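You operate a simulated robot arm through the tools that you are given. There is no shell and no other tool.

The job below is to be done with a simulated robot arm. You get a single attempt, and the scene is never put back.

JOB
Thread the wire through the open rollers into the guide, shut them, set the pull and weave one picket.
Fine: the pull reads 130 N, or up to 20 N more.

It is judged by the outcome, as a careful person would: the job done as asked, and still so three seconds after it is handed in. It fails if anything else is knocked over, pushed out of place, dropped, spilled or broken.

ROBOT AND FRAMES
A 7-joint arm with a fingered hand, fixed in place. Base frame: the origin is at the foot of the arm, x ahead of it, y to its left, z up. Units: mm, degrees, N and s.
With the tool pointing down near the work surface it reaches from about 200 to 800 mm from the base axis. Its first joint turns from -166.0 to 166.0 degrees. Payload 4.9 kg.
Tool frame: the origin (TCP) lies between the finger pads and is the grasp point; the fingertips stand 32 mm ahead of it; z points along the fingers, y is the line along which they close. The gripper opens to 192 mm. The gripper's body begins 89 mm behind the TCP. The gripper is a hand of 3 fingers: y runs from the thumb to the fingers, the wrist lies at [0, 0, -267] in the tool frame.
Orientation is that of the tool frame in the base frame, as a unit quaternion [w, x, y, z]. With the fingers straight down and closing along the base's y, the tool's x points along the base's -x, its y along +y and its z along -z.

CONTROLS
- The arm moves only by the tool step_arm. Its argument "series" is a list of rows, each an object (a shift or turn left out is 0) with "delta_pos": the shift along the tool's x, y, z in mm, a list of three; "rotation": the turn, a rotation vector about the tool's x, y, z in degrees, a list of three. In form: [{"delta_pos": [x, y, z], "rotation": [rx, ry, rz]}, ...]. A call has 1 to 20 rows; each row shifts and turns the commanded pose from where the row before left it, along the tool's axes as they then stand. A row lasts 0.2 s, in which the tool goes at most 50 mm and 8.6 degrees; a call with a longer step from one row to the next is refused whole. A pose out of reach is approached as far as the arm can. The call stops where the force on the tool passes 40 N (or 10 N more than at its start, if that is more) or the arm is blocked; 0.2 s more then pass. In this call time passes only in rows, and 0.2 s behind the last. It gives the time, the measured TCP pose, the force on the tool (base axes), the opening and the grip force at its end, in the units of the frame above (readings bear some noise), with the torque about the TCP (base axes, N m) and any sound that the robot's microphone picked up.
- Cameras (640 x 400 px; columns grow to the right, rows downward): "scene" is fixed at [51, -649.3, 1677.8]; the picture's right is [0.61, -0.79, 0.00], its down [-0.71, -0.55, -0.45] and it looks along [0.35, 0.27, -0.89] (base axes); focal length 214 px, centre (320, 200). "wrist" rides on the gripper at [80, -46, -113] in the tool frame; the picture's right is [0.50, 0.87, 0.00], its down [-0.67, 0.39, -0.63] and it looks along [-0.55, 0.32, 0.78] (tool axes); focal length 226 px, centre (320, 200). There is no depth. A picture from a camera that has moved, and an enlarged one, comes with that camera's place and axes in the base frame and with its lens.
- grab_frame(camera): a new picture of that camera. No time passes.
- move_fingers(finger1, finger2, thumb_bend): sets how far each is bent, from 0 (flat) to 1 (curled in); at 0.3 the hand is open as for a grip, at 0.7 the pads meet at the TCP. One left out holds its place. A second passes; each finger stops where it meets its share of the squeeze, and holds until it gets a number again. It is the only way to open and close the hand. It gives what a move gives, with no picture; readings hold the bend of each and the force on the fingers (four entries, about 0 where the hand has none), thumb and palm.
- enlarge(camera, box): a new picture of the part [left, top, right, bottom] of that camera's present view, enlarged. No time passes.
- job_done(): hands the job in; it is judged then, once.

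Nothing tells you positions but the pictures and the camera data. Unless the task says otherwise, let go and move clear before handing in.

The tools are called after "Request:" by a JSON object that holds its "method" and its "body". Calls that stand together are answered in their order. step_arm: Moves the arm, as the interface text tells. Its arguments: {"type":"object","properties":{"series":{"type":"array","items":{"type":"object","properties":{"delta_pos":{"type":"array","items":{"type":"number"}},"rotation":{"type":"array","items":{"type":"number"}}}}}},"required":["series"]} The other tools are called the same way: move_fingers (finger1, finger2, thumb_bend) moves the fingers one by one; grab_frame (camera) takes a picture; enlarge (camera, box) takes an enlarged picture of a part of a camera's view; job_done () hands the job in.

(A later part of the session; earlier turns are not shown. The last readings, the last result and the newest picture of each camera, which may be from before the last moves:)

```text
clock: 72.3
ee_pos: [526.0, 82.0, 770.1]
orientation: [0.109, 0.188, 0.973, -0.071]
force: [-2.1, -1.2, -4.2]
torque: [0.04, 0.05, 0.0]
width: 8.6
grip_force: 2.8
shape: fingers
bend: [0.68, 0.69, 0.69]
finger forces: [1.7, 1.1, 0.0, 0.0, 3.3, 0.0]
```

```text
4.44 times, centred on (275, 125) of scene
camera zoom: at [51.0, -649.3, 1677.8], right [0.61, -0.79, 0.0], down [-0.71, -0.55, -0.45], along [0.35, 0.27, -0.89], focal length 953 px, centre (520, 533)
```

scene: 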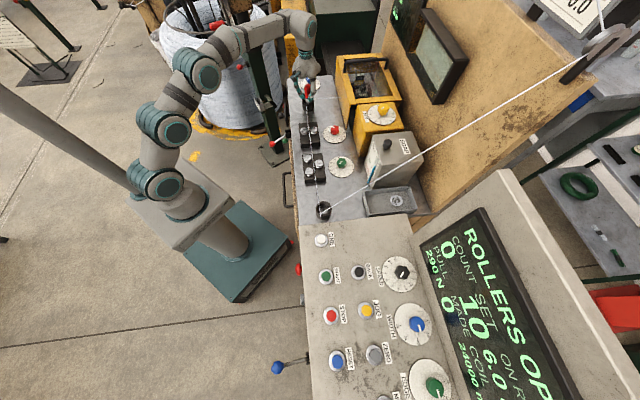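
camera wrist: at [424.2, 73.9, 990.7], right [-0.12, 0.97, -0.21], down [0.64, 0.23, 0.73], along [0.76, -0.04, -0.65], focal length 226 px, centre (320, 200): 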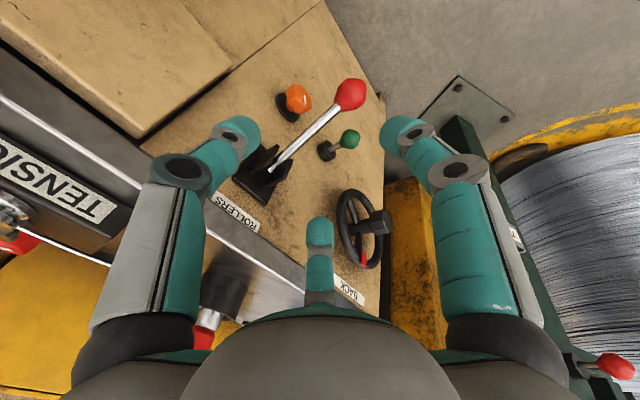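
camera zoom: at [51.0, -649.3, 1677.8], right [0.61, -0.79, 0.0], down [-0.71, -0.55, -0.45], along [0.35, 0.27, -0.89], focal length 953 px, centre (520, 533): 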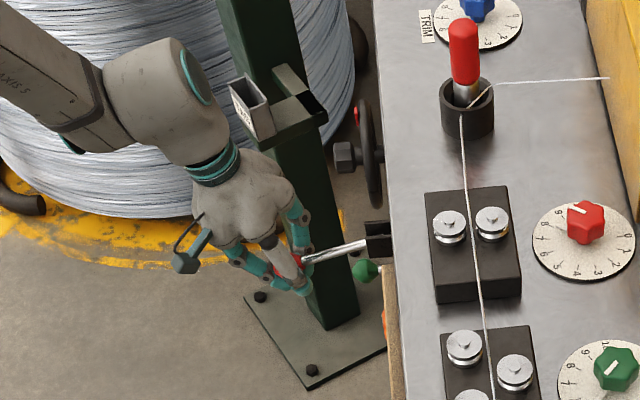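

The lever follows smoothly with about 4 N. I'll keep lifting along the arc, gradually removing the tilt.

Request:
{"method": "step_arm", "body": {"series": [{"delta_pos": [-0.7, -0.3, -10.35]}, {"delta_pos": [-0.7, -0.3, -10.35]}, {"delta_pos": [-2.3, -0.97, -10.05]}, {"delta_pos": [-2.3, -0.97, -10.05]}, {"rotation": [-2.94, 6.9, 0]}, {"rotation": [-2.94, 6.9, 0]}]}}

Request:
{"method": "enlarge", "body": {"camera": "wrist", "box": [220, 60, 420, 260]}}

Request:
{"method": "enlarge", "body": {"camera": "scene", "box": [230, 80, 320, 170]}}

```text
clock: 73.7
ee_pos: [523.6, 85.5, 811.2]
orientation: [0.0, 0.19, 0.982, 0.002]
force: [-0.5, -3.8, -0.2]
torque: [0.02, 0.0, 0.03]
width: 4.8
grip_force: 2.1
shape: fingers
bend: [0.69, 0.7, 0.69]
finger forces: [0.0, 0.0, 0.0, 0.0, 3.2, 0.0]
```

```text
2.00 times, centred on (320, 160) of wrist
camera zoom: at [432.2, 71.0, 924.1], right [-0.14, 0.99, 0.0], down [0.77, 0.11, 0.63], along [0.63, 0.09, -0.77], focal length 452 px, centre (320, 280)
```

zoom: 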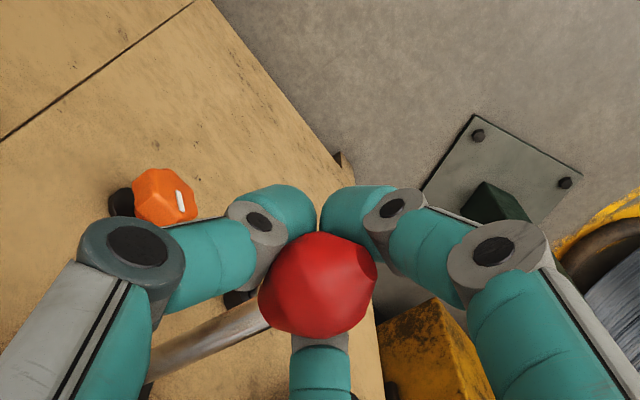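

```text
4.44 times, centred on (275, 125) of scene
camera zoom: at [51.0, -649.3, 1677.8], right [0.61, -0.79, 0.0], down [-0.71, -0.55, -0.45], along [0.35, 0.27, -0.89], focal length 953 px, centre (520, 533)
```

zoom: 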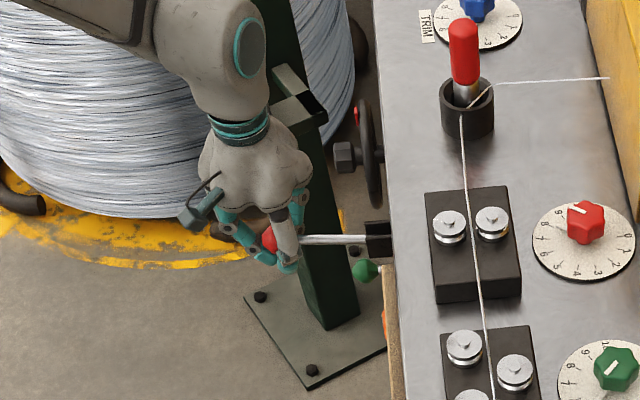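

Request:
{"method": "step_arm", "body": {"series": [{"delta_pos": [-1.5, -0.63, -10.25]}, {"delta_pos": [-1.5, -0.63, -10.25]}, {"delta_pos": [-3.1, -1.33, -9.8]}, {"delta_pos": [-3.1, -1.33, -9.8]}, {"delta_pos": [-4.6, -1.96, -9]}, {"delta_pos": [-4.6, -1.96, -9]}]}}

Request:
{"method": "enlarge", "body": {"camera": "wrist", "box": [220, 60, 420, 260]}}

Request:
{"method": "enlarge", "body": {"camera": "scene", "box": [230, 80, 320, 170]}}

Request:
{"method": "enlarge", "body": {"camera": "scene", "box": [420, 210, 600, 400]}}

```text
clock: 75.1
ee_pos: [536.0, 71.9, 868.1]
orientation: [-0.002, 0.191, 0.982, 0.0]
force: [-2.7, 1.0, -8.4]
torque: [0.04, 0.04, 0.01]
width: 5.2
grip_force: 3.7
shape: fingers
bend: [0.7, 0.69, 0.69]
finger forces: [0.9, 3.4, 0.1, 0.0, 3.8, 0.0]
```

```text
2.00 times, centred on (320, 160) of wrist
camera zoom: at [444.9, 56.4, 981.2], right [-0.14, 0.99, 0.0], down [0.77, 0.11, 0.63], along [0.62, 0.09, -0.78], focal length 452 px, centre (320, 280)
```

zoom: 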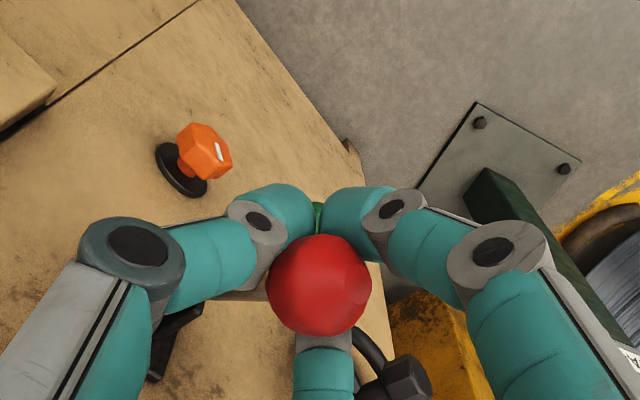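

```text
4.44 times, centred on (275, 125) of scene
camera zoom: at [51.0, -649.3, 1677.8], right [0.61, -0.79, 0.0], down [-0.71, -0.55, -0.45], along [0.35, 0.27, -0.89], focal length 953 px, centre (520, 533)
```

zoom: 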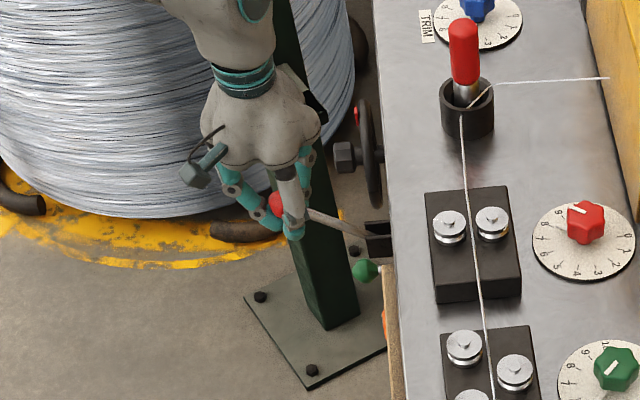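

```text
2.11 times, centred on (510, 305) of scene
camera zoom: at [51.0, -649.3, 1677.8], right [0.61, -0.79, 0.0], down [-0.71, -0.55, -0.45], along [0.35, 0.27, -0.89], focal length 452 px, centre (-80, -21)
```

zoom: 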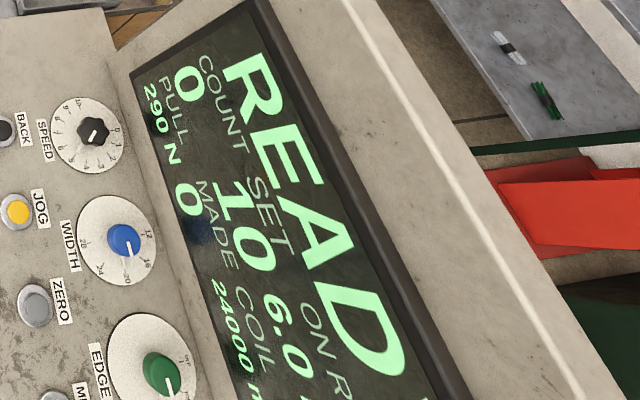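

The display now reads READY with PULL 290 N. I'll nudge the lever to its upper stop, release and rise.

Request:
{"method": "step_arm", "body": {"series": [{"delta_pos": [-2.2, -0.94, -3.5]}, {"delta_pos": [-0.5, -0.2, -2]}]}}

Request:
{"method": "move_fingers", "body": {"finger1": 0.45, "finger2": 0.45, "thumb_bend": 0.45}}

Request:
{"method": "step_arm", "body": {"series": [{"delta_pos": [0, 0, -25]}, {"delta_pos": [0, 0, -45]}, {"delta_pos": [0, 0, -45]}, {"delta_pos": [0, 0, -45]}, {"delta_pos": [0, 0, -45]}, {"delta_pos": [0, 0, -45]}]}}

Request:
{"method": "enlarge", "body": {"camera": "scene", "box": [230, 80, 350, 200]}}

Request:
{"method": "enlarge", "body": {"camera": "scene", "box": [420, 210, 600, 400]}}

```text
clock: 75.7
ee_pos: [537.9, 68.7, 874.0]
orientation: [-0.002, 0.19, 0.982, 0.001]
force: [-3.7, 2.6, -18.6]
torque: [-0.06, 0.02, 0.01]
width: 11.1
grip_force: 8.9
shape: fingers
bend: [0.68, 0.68, 0.68]
finger forces: [6.1, 5.4, 0.1, 0.0, 5.4, 0.2]
```

```text
clock: 76.7
ee_pos: [539.1, 69.7, 874.7]
orientation: [0.0, 0.191, 0.982, 0.002]
force: [0.6, -0.2, -0.1]
torque: [0.01, -0.06, 0.0]
width: 105.4
grip_force: 0.1
shape: fingers
bend: [0.45, 0.45, 0.45]
finger forces: [0.0, 0.0, 0.0, 0.1, 0.0, 0.0]
```

```text
clock: 78.1
ee_pos: [537.9, 68.8, 1123.3]
orientation: [-0.001, 0.189, 0.982, 0.001]
force: [-0.5, 0.2, 0.5]
torque: [0.03, 0.02, 0.02]
width: 105.2
grip_force: 0.1
shape: fingers
bend: [0.45, 0.45, 0.45]
finger forces: [0.0, 0.1, 0.1, 0.0, 0.0, 0.0]
```

```text
3.33 times, centred on (290, 140) of scene
camera zoom: at [51.0, -649.3, 1677.8], right [0.61, -0.79, 0.0], down [-0.71, -0.55, -0.45], along [0.35, 0.27, -0.89], focal length 715 px, centre (420, 400)
```

zoom: 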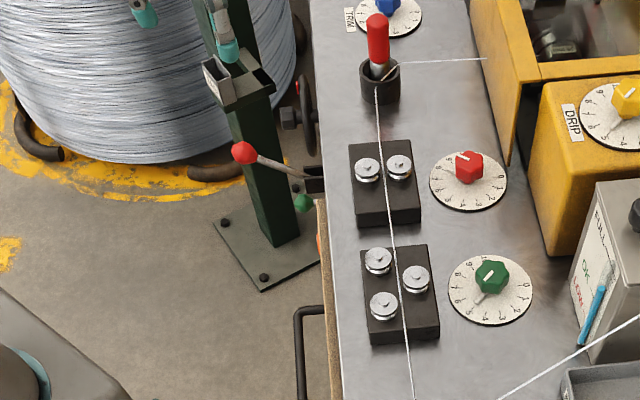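

```text
2.11 times, centred on (510, 305) of scene
camera zoom: at [51.0, -649.3, 1677.8], right [0.61, -0.79, 0.0], down [-0.71, -0.55, -0.45], along [0.35, 0.27, -0.89], focal length 452 px, centre (-80, -21)
```

zoom: 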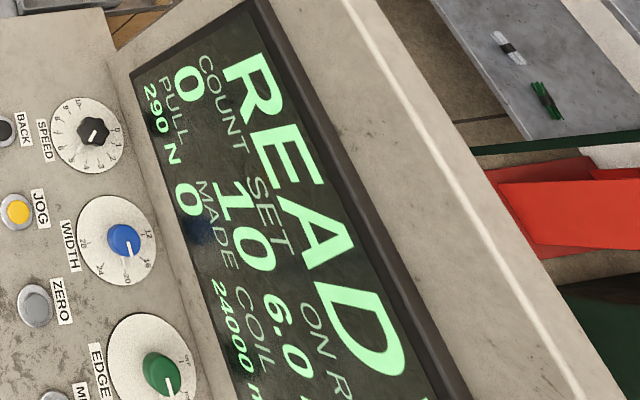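

The rollers are shut (lever at top), the display says READY and pull is still 290 N. Next is the red TENSION dial near (678,-252); I'll move above it for a close look.

Request:
{"method": "step_arm", "body": {"series": [{"delta_pos": [-31.2, -30.7, 0]}, {"delta_pos": [-31.2, -30.7, 0]}, {"delta_pos": [-31.2, -30.7, 0]}, {"delta_pos": [-31.2, -30.7, 0]}, {"delta_pos": [-31.2, -30.7, 0]}, {"delta_pos": [-31.2, -30.7, 0]}, {"delta_pos": [-31.2, -30.7, 0]}, {"delta_pos": [-31.2, -30.7, 0]}]}}

Request:
{"method": "grab_frame", "body": {"camera": "wrist"}}

Request:
{"method": "enlarge", "body": {"camera": "wrist", "box": [260, 60, 380, 180]}}

Request:
{"method": "grab_frame", "body": {"camera": "scene"}}

```text
clock: 79.9
ee_pos: [680.9, -252.1, 1126.0]
orientation: [0.0, 0.189, 0.982, 0.0]
force: [0.8, -0.2, 1.4]
torque: [-0.03, 0.01, -0.01]
width: 105.3
grip_force: 0.3
shape: fingers
bend: [0.45, 0.45, 0.45]
finger forces: [0.0, 0.0, 0.0, 0.1, 0.0, 0.0]
```

```text
taken
camera wrist: at [588.7, -266.3, 1237.9], right [-0.14, 0.99, 0.0], down [0.77, 0.11, 0.63], along [0.63, 0.09, -0.77], focal length 226 px, centre (320, 200)
```

wrist: 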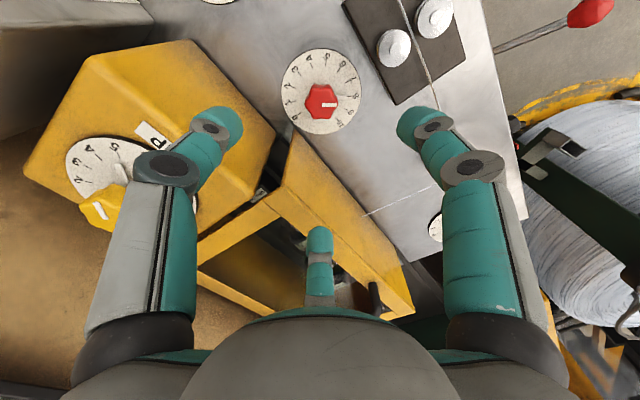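

```text
3.33 times, centred on (320, 120) of wrist
camera zoom: at [588.7, -266.3, 1237.9], right [-0.14, 0.99, 0.0], down [0.77, 0.11, 0.63], along [0.63, 0.09, -0.77], focal length 754 px, centre (320, 467)
```

zoom: 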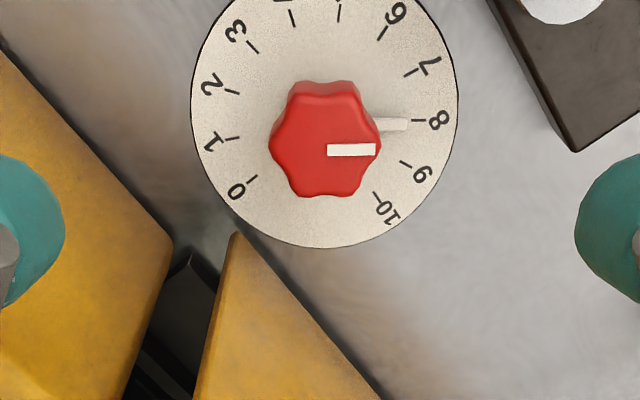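

```text
taken
```

scene: 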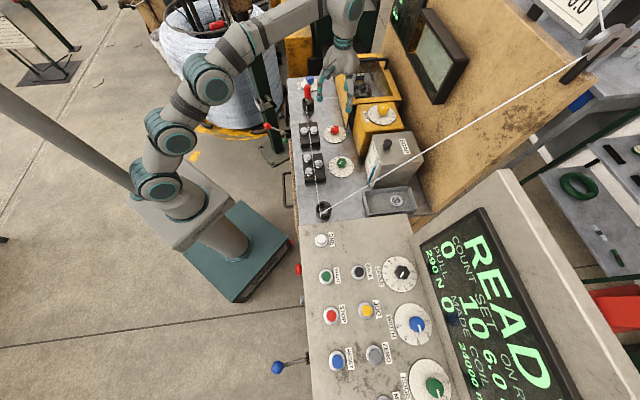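

The pointer sits just past 8 and the knob is about 40 mm tall and wide at (675,-252); a yellow box corner is close by, so I'll check its height before descending.

Request:
{"method": "enlarge", "body": {"camera": "wrist", "box": [180, 100, 440, 330]}}

Request:
{"method": "enlarge", "body": {"camera": "scene", "box": [310, 40, 420, 150]}}

```text
1.74 times, centred on (310, 215) of wrist
camera zoom: at [588.7, -266.3, 1237.9], right [-0.14, 0.99, 0.0], down [0.77, 0.11, 0.63], along [0.63, 0.09, -0.77], focal length 393 px, centre (337, 174)
```

zoom: 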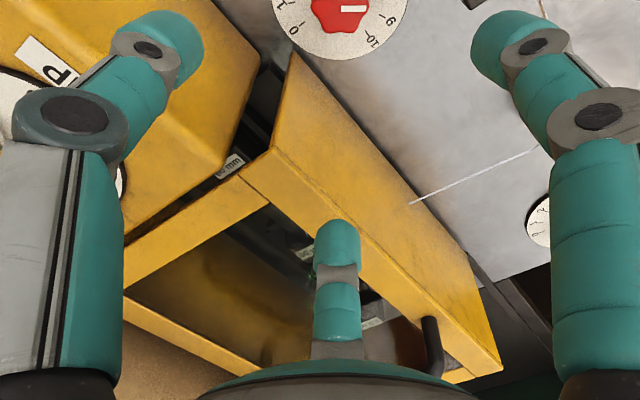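

```text
3.64 times, centred on (365, 95) of scene
camera zoom: at [51.0, -649.3, 1677.8], right [0.61, -0.79, 0.0], down [-0.71, -0.55, -0.45], along [0.35, 0.27, -0.89], focal length 780 px, centre (156, 582)
```

zoom: 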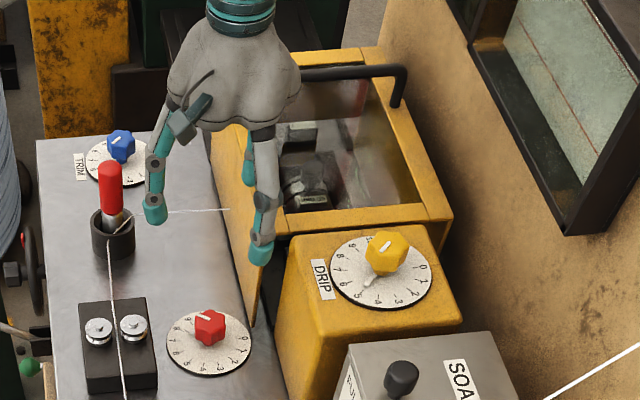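

Box tops are at about z≈1050, so I'll turn the dial in a few short grips with digits kept away from the box corner. First: narrow the fingers, align over the knob and look.

Request:
{"method": "move_fingers", "body": {"finger1": 0.53, "finger2": 0.53, "thumb_bend": 0.53}}

Request:
{"method": "step_arm", "body": {"series": [{"delta_pos": [5.0, -2.0, 20], "rotation": [0, 0, -4]}, {"delta_pos": [0, 0, 35]}, {"delta_pos": [0, 0, 35]}, {"delta_pos": [0, 0, 26]}]}}

Request:
{"method": "enlarge", "body": {"camera": "wrist", "box": [220, 60, 420, 260]}}

Request:
{"method": "enlarge", "body": {"camera": "scene", "box": [300, 90, 390, 160]}}

```text
clock: 80.9
ee_pos: [680.9, -252.4, 1124.1]
orientation: [0.001, 0.19, 0.982, 0.001]
force: [-0.2, 0.3, -0.6]
torque: [0.0, 0.01, 0.01]
width: 71.9
grip_force: 0.1
shape: fingers
bend: [0.53, 0.53, 0.53]
finger forces: [0.0, 0.1, 0.1, 0.0, 0.1, 0.1]
```

```text
clock: 81.9
ee_pos: [674.1, -252.7, 1007.5]
orientation: [0.0, 0.155, 0.988, 0.001]
force: [0.3, 0.2, 0.4]
torque: [0.0, 0.05, -0.01]
width: 72.1
grip_force: 0.0
shape: fingers
bend: [0.53, 0.53, 0.53]
finger forces: [0.0, 0.0, 0.0, 0.0, 0.1, 0.0]
```

```text
2.00 times, centred on (320, 160) of wrist
camera zoom: at [583.8, -272.9, 1120.9], right [-0.21, 0.98, 0.0], down [0.76, 0.16, 0.63], along [0.62, 0.13, -0.77], focal length 452 px, centre (320, 280)
```

zoom: 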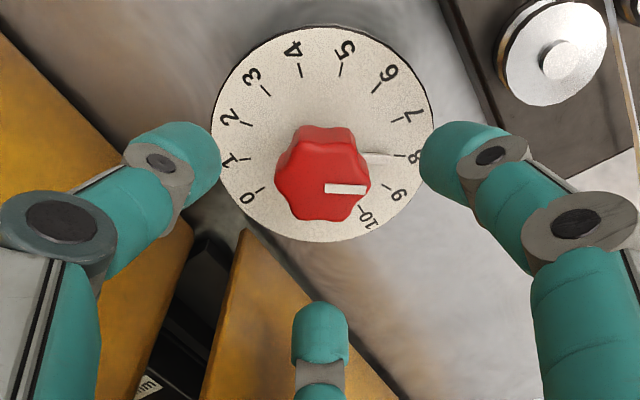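

```text
5.71 times, centred on (345, 125) of scene
camera zoom: at [51.0, -649.3, 1677.8], right [0.61, -0.79, 0.0], down [-0.71, -0.55, -0.45], along [0.35, 0.27, -0.89], focal length 1226 px, centre (177, 629)
```

zoom: 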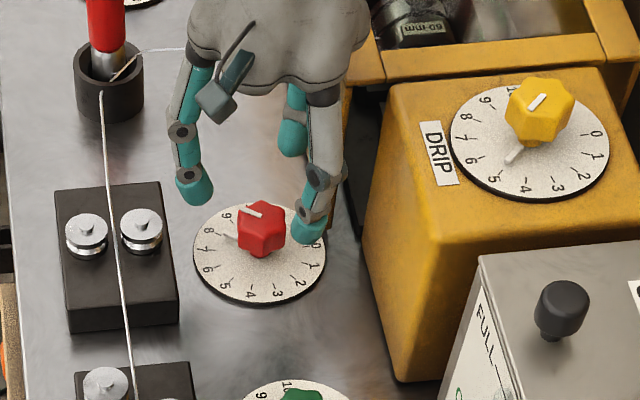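

The hand is centred over the knob within a millimetre. I'll descend and grip it.

Request:
{"method": "step_arm", "body": {"series": [{"delta_pos": [0, 0, 20]}, {"delta_pos": [0, 0, 20]}, {"delta_pos": [0, 0, 18]}]}}

Request:
{"method": "enlarge", "body": {"camera": "wrist", "box": [220, 60, 420, 260]}}

Request:
{"method": "move_fingers", "body": {"finger1": 0.7, "finger2": 0.7, "thumb_bend": 0.7}}

Request:
{"method": "enlarge", "body": {"camera": "wrist", "box": [220, 60, 420, 260]}}

Request:
{"method": "enlarge", "body": {"camera": "scene", "box": [420, 210, 600, 400]}}

```text
clock: 82.7
ee_pos: [674.6, -252.0, 950.0]
orientation: [0.0, 0.156, 0.988, 0.002]
force: [0.4, 0.2, 0.0]
torque: [0.01, -0.01, 0.01]
width: 71.8
grip_force: 0.0
shape: fingers
bend: [0.53, 0.53, 0.53]
finger forces: [0.0, 0.1, 0.0, 0.0, 0.0, 0.0]
```

```text
2.00 times, centred on (320, 160) of wrist
camera zoom: at [583.7, -272.5, 1062.8], right [-0.21, 0.98, 0.0], down [0.76, 0.16, 0.63], along [0.62, 0.13, -0.77], focal length 452 px, centre (320, 280)
```

zoom: 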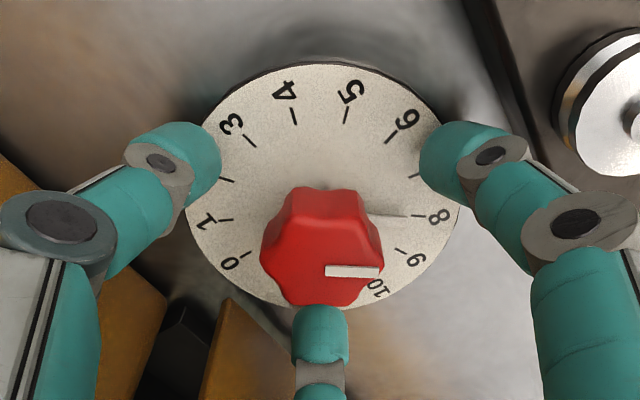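

```text
clock: 83.7
ee_pos: [673.4, -252.1, 949.6]
orientation: [0.001, 0.156, 0.988, 0.001]
force: [-0.8, -5.2, -0.5]
torque: [-0.12, 0.0, 0.0]
width: 30.1
grip_force: 15.3
shape: fingers
bend: [0.63, 0.62, 0.64]
finger forces: [8.8, 9.3, 0.1, 0.0, 13.3, 0.0]
```

```text
2.00 times, centred on (320, 160) of wrist
camera zoom: at [583.6, -272.8, 1062.9], right [-0.21, 0.98, 0.0], down [0.76, 0.16, 0.63], along [0.62, 0.13, -0.78], focal length 452 px, centre (320, 280)
```

zoom: 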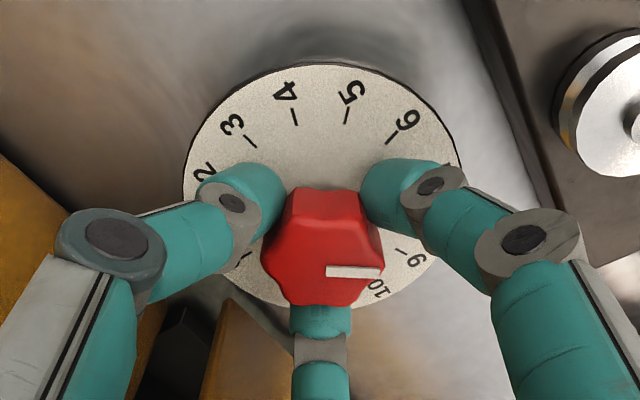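

```text
2.11 times, centred on (510, 305) of scene
camera zoom: at [51.0, -649.3, 1677.8], right [0.61, -0.79, 0.0], down [-0.71, -0.55, -0.45], along [0.35, 0.27, -0.89], focal length 452 px, centre (-80, -21)
```

zoom: 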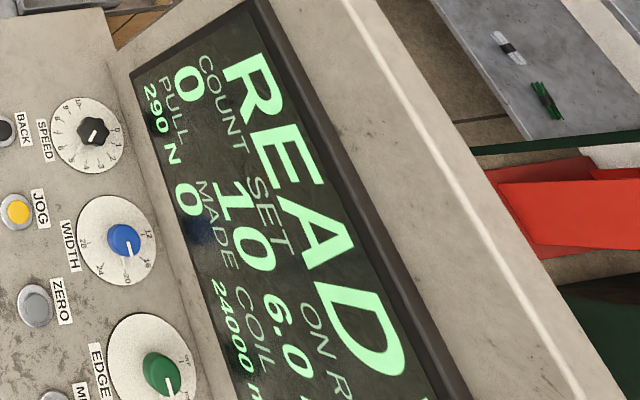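

Knob gripped. I'll turn counter-clockwise (seen from above) by 24° and read the pull.

Request:
{"method": "step_arm", "body": {"series": [{"rotation": [0, 0, -8]}, {"rotation": [0, 0, -8]}, {"rotation": [0, 0, -8]}]}}

Request:
{"method": "enlarge", "body": {"camera": "wrist", "box": [220, 60, 420, 260]}}

Request:
{"method": "enlarge", "body": {"camera": "scene", "box": [420, 230, 500, 330]}}

```text
clock: 84.5
ee_pos: [673.5, -252.6, 949.7]
orientation: [0.001, -0.054, 0.999, 0.0]
force: [-1.3, -6.4, -1.2]
torque: [-0.07, -0.3, -0.1]
width: 30.1
grip_force: 16.7
shape: fingers
bend: [0.63, 0.62, 0.64]
finger forces: [8.3, 8.8, 0.1, 0.1, 14.5, 1.8]
```

```text
2.00 times, centred on (320, 160) of wrist
camera zoom: at [599.5, -308.1, 1063.0], right [-0.59, 0.81, 0.0], down [0.62, 0.46, 0.63], along [0.51, 0.37, -0.77], focal length 452 px, centre (320, 280)
```

zoom: 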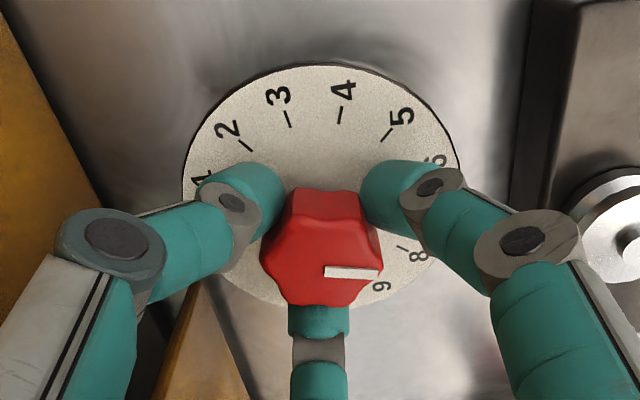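

```text
4.00 times, centred on (460, 280) of scene
camera zoom: at [51.0, -649.3, 1677.8], right [0.61, -0.79, 0.0], down [-0.71, -0.55, -0.45], along [0.35, 0.27, -0.89], focal length 858 px, centre (-240, -120)
```

zoom: 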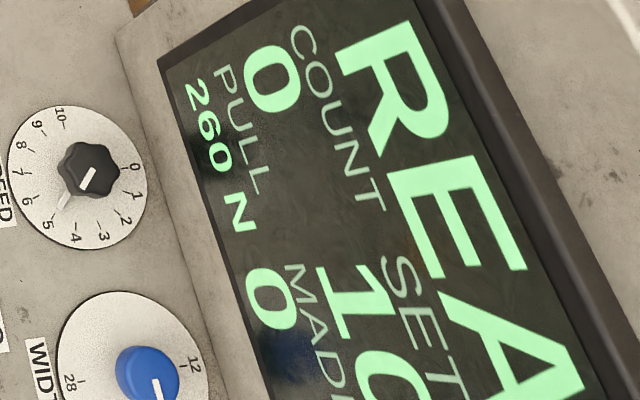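

Pull dropped to 260 N for 24°, so about 1.25 N per degree; 140 N needs roughly 96° more. I'll turn another 22° in this grip.

Request:
{"method": "step_arm", "body": {"series": [{"rotation": [0, 0, -8]}, {"rotation": [0, 0, -8]}, {"rotation": [0, 0, -6]}]}}

Request:
{"method": "enlarge", "body": {"camera": "wrist", "box": [220, 60, 420, 260]}}

Request:
{"method": "enlarge", "body": {"camera": "scene", "box": [420, 230, 500, 330]}}

Request:
{"method": "enlarge", "body": {"camera": "scene", "box": [300, 60, 410, 160]}}

```text
clock: 85.3
ee_pos: [674.5, -252.9, 951.0]
orientation: [0.002, -0.243, 0.97, 0.0]
force: [5.3, -7.8, -2.7]
torque: [-0.2, -0.15, -0.01]
width: 30.2
grip_force: 15.6
shape: fingers
bend: [0.63, 0.62, 0.64]
finger forces: [7.4, 8.4, 0.0, 0.1, 15.7, 0.1]
```

```text
2.00 times, centred on (320, 160) of wrist
camera zoom: at [625.1, -331.7, 1063.1], right [-0.85, 0.53, 0.0], down [0.41, 0.66, 0.63], along [0.33, 0.54, -0.77], focal length 452 px, centre (320, 280)
```

zoom: 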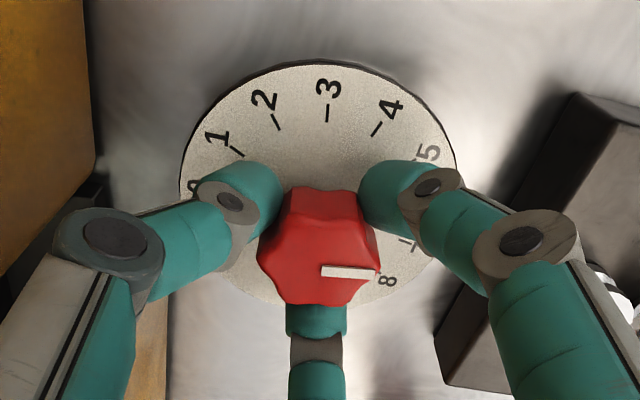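

```text
4.00 times, centred on (460, 280) of scene
camera zoom: at [51.0, -649.3, 1677.8], right [0.61, -0.79, 0.0], down [-0.71, -0.55, -0.45], along [0.35, 0.27, -0.89], focal length 858 px, centre (-240, -120)
```

zoom: 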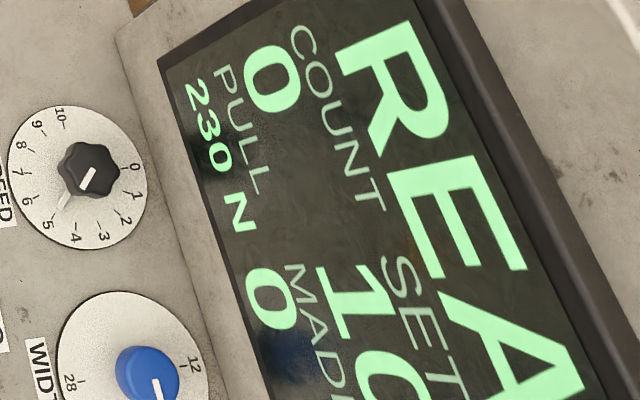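

```text
4.00 times, centred on (355, 110) of scene
camera zoom: at [51.0, -649.3, 1677.8], right [0.61, -0.79, 0.0], down [-0.71, -0.55, -0.45], along [0.35, 0.27, -0.89], focal length 858 px, centre (180, 560)
```

zoom: 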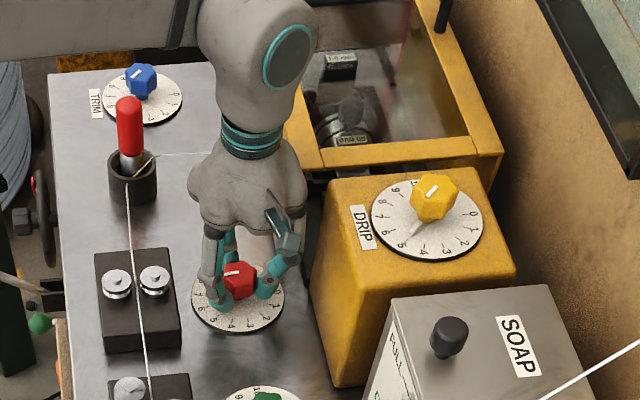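

Pull is 230 N. I'll release, lift, turn the hand back 46° and regrip to continue.

Request:
{"method": "move_fingers", "body": {"finger1": 0.55, "finger2": 0.55, "thumb_bend": 0.55}}

Request:
{"method": "step_arm", "body": {"series": [{"delta_pos": [0, 0, -20]}, {"delta_pos": [0, 0, -20]}, {"delta_pos": [0, 0, -5], "rotation": [0, 0, 8]}, {"rotation": [0, 0, 8]}, {"rotation": [0, 0, 8]}, {"rotation": [0, 0, 8]}, {"rotation": [0, 0, 8]}, {"rotation": [0, 0, 6]}]}}

Request:
{"method": "enlarge", "body": {"camera": "wrist", "box": [220, 60, 420, 260]}}

Request:
{"method": "enlarge", "body": {"camera": "scene", "box": [420, 230, 500, 330]}}

```text
clock: 86.3
ee_pos: [674.0, -252.5, 950.6]
orientation: [0.001, -0.243, 0.97, 0.001]
force: [0.4, -0.4, 0.1]
torque: [-0.02, 0.0, -0.01]
width: 62.3
grip_force: 0.1
shape: fingers
bend: [0.55, 0.55, 0.55]
finger forces: [0.0, 0.0, 0.0, 0.1, 0.0, 0.1]
```

```text
clock: 88.1
ee_pos: [674.4, -252.2, 994.7]
orientation: [0.0, 0.156, 0.988, 0.001]
force: [-0.2, 0.2, -0.6]
torque: [0.0, -0.01, 0.0]
width: 62.6
grip_force: 0.0
shape: fingers
bend: [0.55, 0.55, 0.55]
finger forces: [0.0, 0.1, 0.0, 0.0, 0.0, 0.0]
```

```text
2.00 times, centred on (320, 160) of wrist
camera zoom: at [583.5, -272.5, 1108.1], right [-0.21, 0.98, 0.0], down [0.76, 0.16, 0.63], along [0.62, 0.13, -0.77], focal length 452 px, centre (320, 280)
```

zoom: 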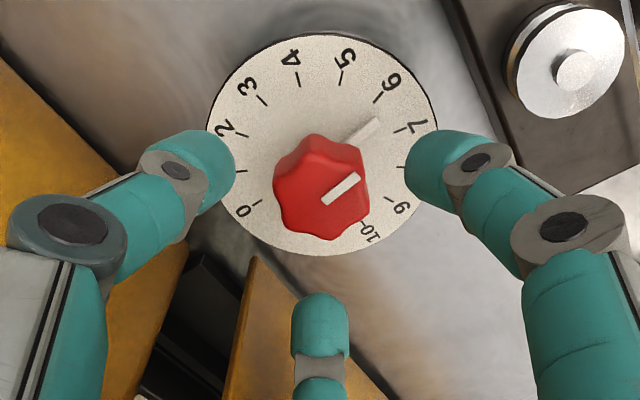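

```text
4.00 times, centred on (460, 280) of scene
camera zoom: at [51.0, -649.3, 1677.8], right [0.61, -0.79, 0.0], down [-0.71, -0.55, -0.45], along [0.35, 0.27, -0.89], focal length 858 px, centre (-240, -120)
```

zoom: 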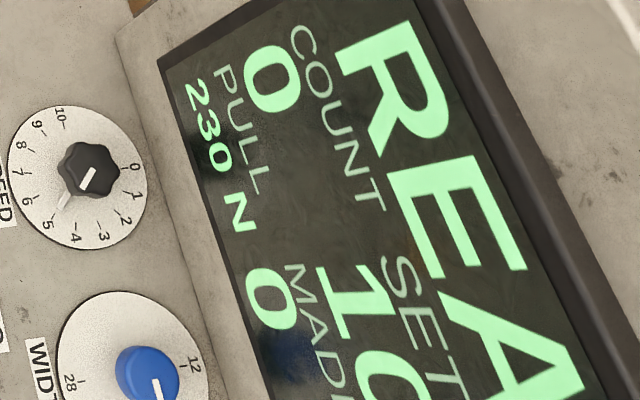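

Request:
{"method": "step_arm", "body": {"series": [{"delta_pos": [0, 0, 20]}, {"delta_pos": [0, 0, 24.5]}]}}

Request:
{"method": "move_fingers", "body": {"finger1": 0.7, "finger2": 0.7, "thumb_bend": 0.7}}

Request:
{"method": "enlarge", "body": {"camera": "wrist", "box": [220, 60, 420, 260]}}

Request:
{"method": "enlarge", "body": {"camera": "scene", "box": [420, 230, 500, 330]}}

```text
clock: 88.7
ee_pos: [673.8, -253.4, 951.0]
orientation: [0.001, 0.155, 0.988, 0.0]
force: [0.4, 0.2, 0.3]
torque: [0.0, 0.0, 0.01]
width: 62.2
grip_force: 0.0
shape: fingers
bend: [0.55, 0.55, 0.55]
finger forces: [0.1, 0.1, 0.0, 0.1, 0.0, 0.0]
```

```text
clock: 89.7
ee_pos: [673.1, -252.5, 950.1]
orientation: [0.001, 0.156, 0.988, 0.001]
force: [-0.5, -3.3, 0.4]
torque: [-0.1, 0.0, 0.02]
width: 29.2
grip_force: 15.4
shape: fingers
bend: [0.63, 0.62, 0.64]
finger forces: [8.8, 9.5, 0.1, 0.0, 12.5, 0.0]
```

```text
2.00 times, centred on (320, 160) of wrist
camera zoom: at [582.8, -273.2, 1063.7], right [-0.21, 0.98, 0.0], down [0.76, 0.16, 0.63], along [0.62, 0.13, -0.77], focal length 452 px, centre (320, 280)
```

zoom: 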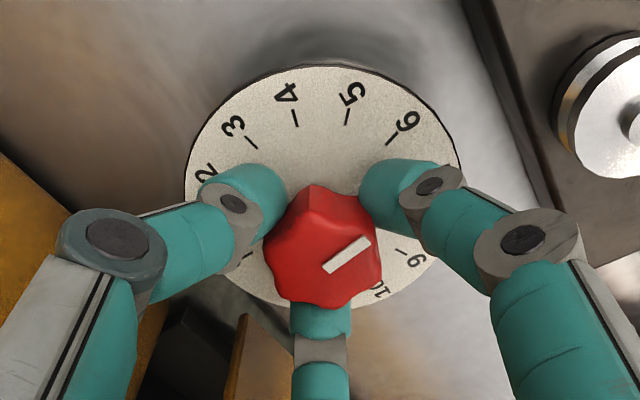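

```text
4.00 times, centred on (460, 280) of scene
camera zoom: at [51.0, -649.3, 1677.8], right [0.61, -0.79, 0.0], down [-0.71, -0.55, -0.45], along [0.35, 0.27, -0.89], focal length 858 px, centre (-240, -120)
```

zoom: 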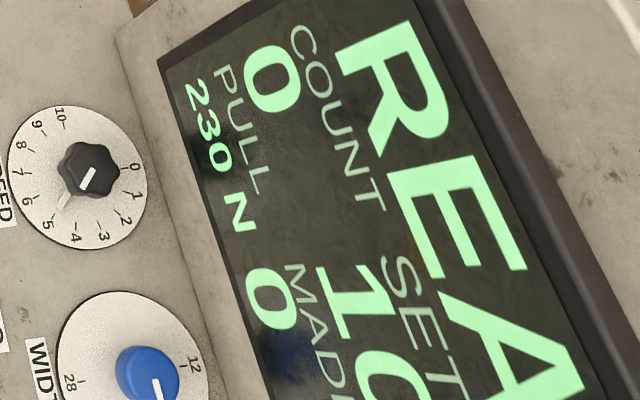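

Gripped again at 230 N. Turning another 46°.

Request:
{"method": "step_arm", "body": {"series": [{"rotation": [0, 0, -8]}, {"rotation": [0, 0, -8]}, {"rotation": [0, 0, -8]}, {"rotation": [0, 0, -8]}, {"rotation": [0, 0, -8]}, {"rotation": [0, 0, -6]}]}}

Request:
{"method": "enlarge", "body": {"camera": "wrist", "box": [220, 60, 420, 260]}}

Request:
{"method": "enlarge", "body": {"camera": "scene", "box": [420, 230, 500, 330]}}

```text
clock: 91.1
ee_pos: [673.3, -254.0, 951.6]
orientation: [0.0, -0.244, 0.97, 0.0]
force: [5.3, -7.8, -0.6]
torque: [-0.34, -0.2, -0.05]
width: 29.0
grip_force: 16.1
shape: fingers
bend: [0.64, 0.62, 0.64]
finger forces: [7.3, 8.6, 0.1, 0.1, 16.2, 0.0]
```

```text
2.00 times, centred on (320, 160) of wrist
camera zoom: at [624.9, -331.9, 1063.8], right [-0.85, 0.53, 0.0], down [0.41, 0.66, 0.63], along [0.33, 0.54, -0.77], focal length 452 px, centre (320, 280)
```

zoom: 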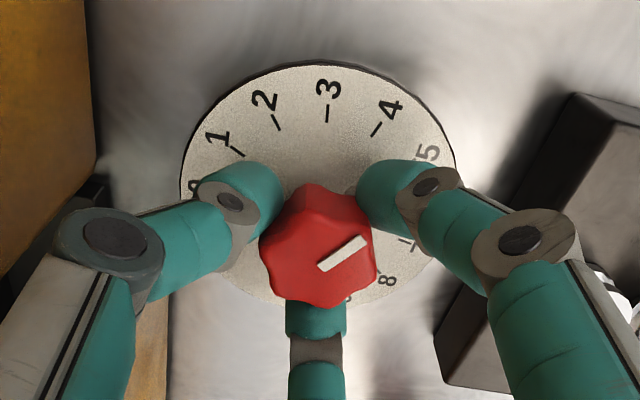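

```text
4.00 times, centred on (460, 280) of scene
camera zoom: at [51.0, -649.3, 1677.8], right [0.61, -0.79, 0.0], down [-0.71, -0.55, -0.45], along [0.35, 0.27, -0.89], focal length 858 px, centre (-240, -120)
```

zoom: 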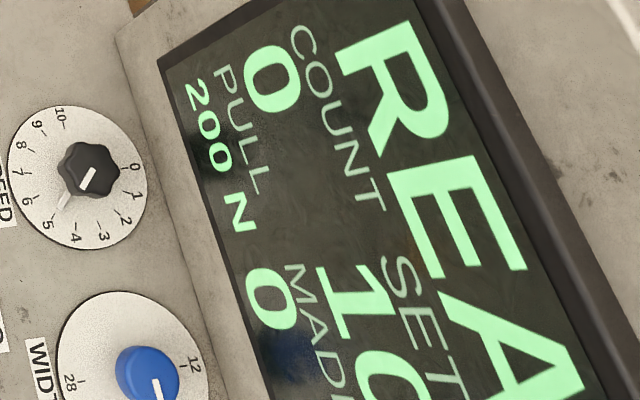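

Request:
{"method": "move_fingers", "body": {"finger1": 0.55, "finger2": 0.55, "thumb_bend": 0.55}}

Request:
{"method": "enlarge", "body": {"camera": "scene", "box": [420, 230, 500, 330]}}

Request:
{"method": "step_arm", "body": {"series": [{"delta_pos": [0, 0, -20]}, {"delta_pos": [0, 0, -20]}, {"delta_pos": [0, 0, -5], "rotation": [0, 0, 8]}, {"rotation": [0, 0, 8]}, {"rotation": [0, 0, 8]}, {"rotation": [0, 0, 8]}, {"rotation": [0, 0, 8]}, {"rotation": [0, 0, 6]}]}}

Request:
{"method": "enlarge", "body": {"camera": "wrist", "box": [220, 60, 420, 260]}}

Request:
{"method": "enlarge", "body": {"camera": "scene", "box": [420, 230, 500, 330]}}

```text
clock: 92.1
ee_pos: [674.1, -252.3, 950.9]
orientation: [0.001, -0.242, 0.97, 0.0]
force: [-0.1, 0.6, -0.1]
torque: [0.01, -0.01, 0.0]
width: 62.4
grip_force: 0.0
shape: fingers
bend: [0.55, 0.55, 0.55]
finger forces: [0.0, 0.0, 0.0, 0.1, 0.0, 0.0]
```

```text
4.00 times, centred on (460, 280) of scene
camera zoom: at [51.0, -649.3, 1677.8], right [0.61, -0.79, 0.0], down [-0.71, -0.55, -0.45], along [0.35, 0.27, -0.89], focal length 858 px, centre (-240, -120)
```

zoom: 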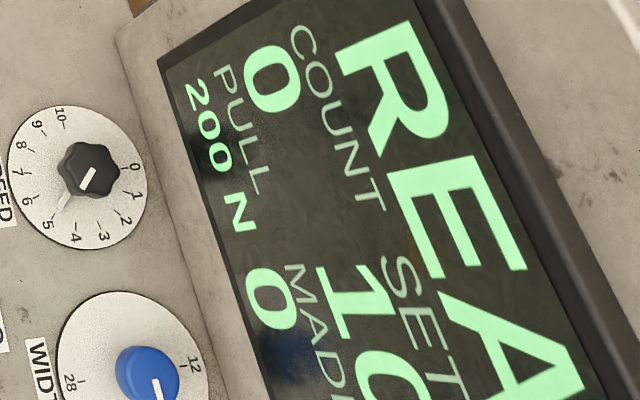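

```text
clock: 93.9
ee_pos: [673.2, -253.3, 995.1]
orientation: [0.0, 0.156, 0.988, 0.001]
force: [-0.4, -0.4, 0.7]
torque: [-0.04, -0.01, 0.02]
width: 62.5
grip_force: 0.0
shape: fingers
bend: [0.55, 0.55, 0.55]
finger forces: [0.0, 0.1, 0.0, 0.1, 0.0, 0.0]
```

```text
2.00 times, centred on (320, 160) of wrist
camera zoom: at [583.0, -272.6, 1108.7], right [-0.21, 0.98, 0.0], down [0.76, 0.16, 0.63], along [0.62, 0.13, -0.78], focal length 452 px, centre (320, 280)
```

zoom: 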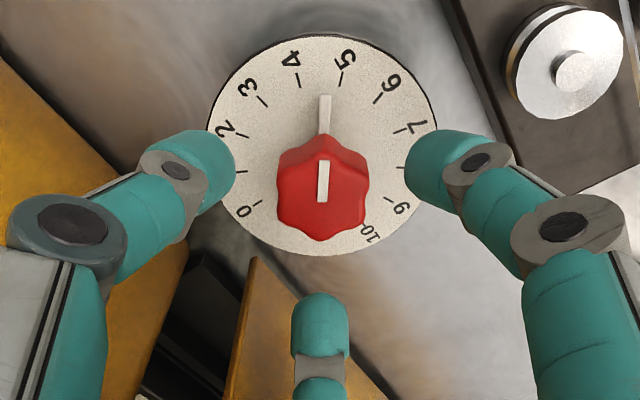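

```text
4.00 times, centred on (460, 280) of scene
camera zoom: at [51.0, -649.3, 1677.8], right [0.61, -0.79, 0.0], down [-0.71, -0.55, -0.45], along [0.35, 0.27, -0.89], focal length 858 px, centre (-240, -120)
```

zoom: 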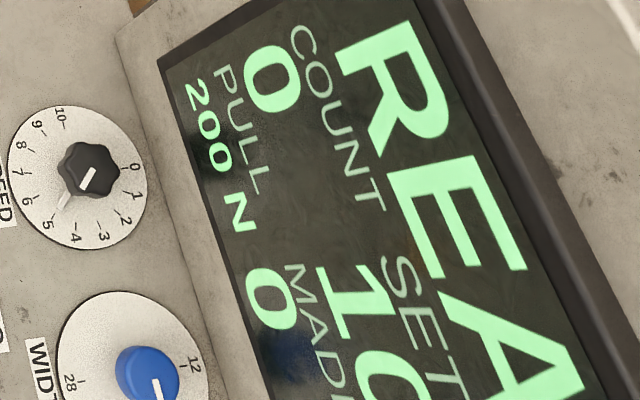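

The pull steps in 30 N per dial mark (8→290, 7→260, 6→230, 5→200), so mark 3 gives 140 N. The pointer is now near 4.65, so one more turn of about 45° does it.

Request:
{"method": "step_arm", "body": {"series": [{"delta_pos": [0, 0, 20]}, {"delta_pos": [0, 0, 24.5]}]}}

Request:
{"method": "move_fingers", "body": {"finger1": 0.7, "finger2": 0.7, "thumb_bend": 0.7}}

Request:
{"method": "step_arm", "body": {"series": [{"rotation": [0, 0, -8]}, {"rotation": [0, 0, -8]}, {"rotation": [0, 0, -8]}, {"rotation": [0, 0, -8]}, {"rotation": [0, 0, -8]}, {"rotation": [0, 0, -5.5]}]}}

Request:
{"method": "enlarge", "body": {"camera": "wrist", "box": [220, 60, 420, 260]}}

Request:
{"method": "enlarge", "body": {"camera": "scene", "box": [420, 230, 500, 330]}}

```text
clock: 94.5
ee_pos: [673.0, -252.5, 952.4]
orientation: [0.001, 0.156, 0.988, 0.002]
force: [-0.1, 0.8, 1.3]
torque: [0.03, 0.02, 0.02]
width: 62.5
grip_force: 0.0
shape: fingers
bend: [0.55, 0.55, 0.55]
finger forces: [0.1, 0.0, 0.1, 0.0, 0.0, 0.0]
```

```text
clock: 95.5
ee_pos: [673.4, -252.6, 952.0]
orientation: [0.001, 0.156, 0.988, 0.002]
force: [-1.3, -3.4, 0.8]
torque: [-0.1, 0.01, -0.01]
width: 29.2
grip_force: 15.2
shape: fingers
bend: [0.63, 0.62, 0.64]
finger forces: [8.3, 9.7, 0.0, 0.0, 13.0, 0.0]
```

```text
clock: 96.9
ee_pos: [673.3, -250.5, 952.1]
orientation: [0.001, -0.239, 0.971, 0.0]
force: [4.0, -9.1, 2.8]
torque: [-0.32, -0.16, -0.03]
width: 29.1
grip_force: 16.6
shape: fingers
bend: [0.64, 0.62, 0.64]
finger forces: [7.9, 8.3, 0.0, 0.0, 17.0, 0.1]
```

```text
2.00 times, centred on (320, 160) of wrist
camera zoom: at [624.2, -331.1, 1064.6], right [-0.85, 0.53, 0.0], down [0.41, 0.66, 0.63], along [0.34, 0.53, -0.77], focal length 452 px, centre (320, 280)
```

zoom: 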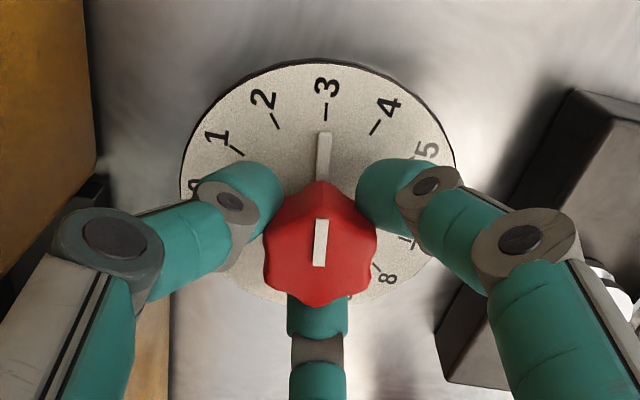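

```text
4.00 times, centred on (460, 280) of scene
camera zoom: at [51.0, -649.3, 1677.8], right [0.61, -0.79, 0.0], down [-0.71, -0.55, -0.45], along [0.35, 0.27, -0.89], focal length 858 px, centre (-240, -120)
```

zoom: 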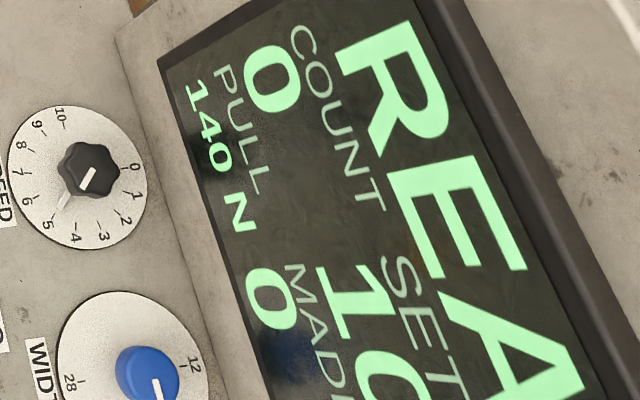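

Pull reads 140 N with the pointer exactly on 3. I'll release gently and lift away.

Request:
{"method": "move_fingers", "body": {"finger1": 0.55, "finger2": 0.55, "thumb_bend": 0.55}}

Request:
{"method": "step_arm", "body": {"series": [{"delta_pos": [0, 0, -20]}, {"delta_pos": [0, 0, -30]}, {"delta_pos": [0, 0, -40]}, {"delta_pos": [0, 0, -40]}, {"delta_pos": [0, 0, -40]}]}}

Request:
{"method": "enlarge", "body": {"camera": "scene", "box": [420, 210, 600, 400]}}

Request:
{"method": "enlarge", "body": {"camera": "scene", "box": [280, 60, 440, 220]}}

Request:
{"method": "enlarge", "body": {"camera": "wrist", "box": [220, 60, 420, 260]}}

```text
clock: 97.9
ee_pos: [673.1, -250.4, 951.9]
orientation: [0.002, -0.238, 0.971, 0.0]
force: [-0.1, 0.5, -0.5]
torque: [-0.01, -0.01, 0.0]
width: 62.2
grip_force: 0.0
shape: fingers
bend: [0.55, 0.55, 0.55]
finger forces: [0.1, 0.0, 0.0, 0.0, 0.0, 0.0]
```

```text
clock: 99.1
ee_pos: [673.7, -252.4, 1120.8]
orientation: [0.0, -0.239, 0.971, 0.0]
force: [0.5, 0.9, -0.7]
torque: [0.0, 0.01, -0.01]
width: 62.2
grip_force: 0.1
shape: fingers
bend: [0.55, 0.55, 0.55]
finger forces: [0.0, 0.0, 0.1, 0.1, 0.1, 0.1]
```

```text
2.11 times, centred on (510, 305) of scene
camera zoom: at [51.0, -649.3, 1677.8], right [0.61, -0.79, 0.0], down [-0.71, -0.55, -0.45], along [0.35, 0.27, -0.89], focal length 452 px, centre (-80, -21)
```

zoom: 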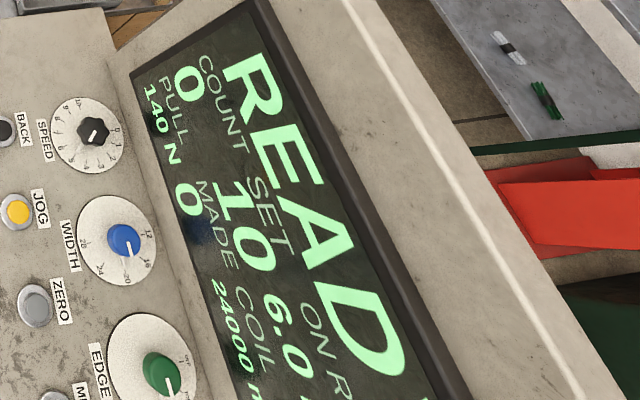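

```text
2.50 times, centred on (360, 140) of scene
camera zoom: at [51.0, -649.3, 1677.8], right [0.61, -0.79, 0.0], down [-0.71, -0.55, -0.45], along [0.35, 0.27, -0.89], focal length 536 px, centre (220, 350)
```

zoom: 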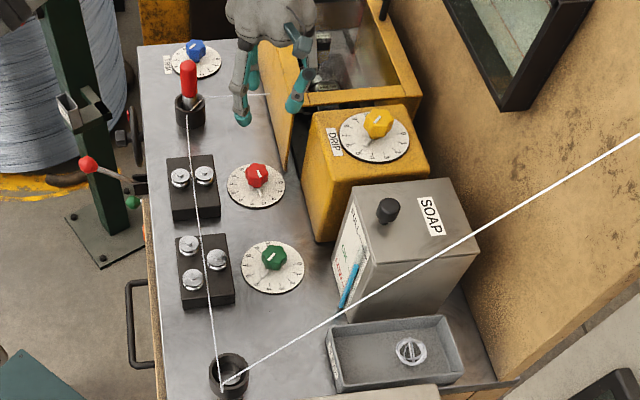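

```text
2.00 times, centred on (320, 160) of wrist
camera zoom: at [624.2, -331.3, 1233.4], right [-0.84, 0.54, 0.0], down [0.42, 0.65, 0.63], along [0.34, 0.53, -0.77], focal length 452 px, centre (320, 280)
```

zoom: 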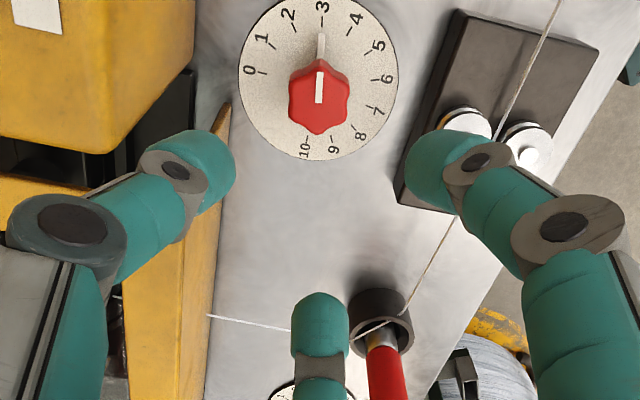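

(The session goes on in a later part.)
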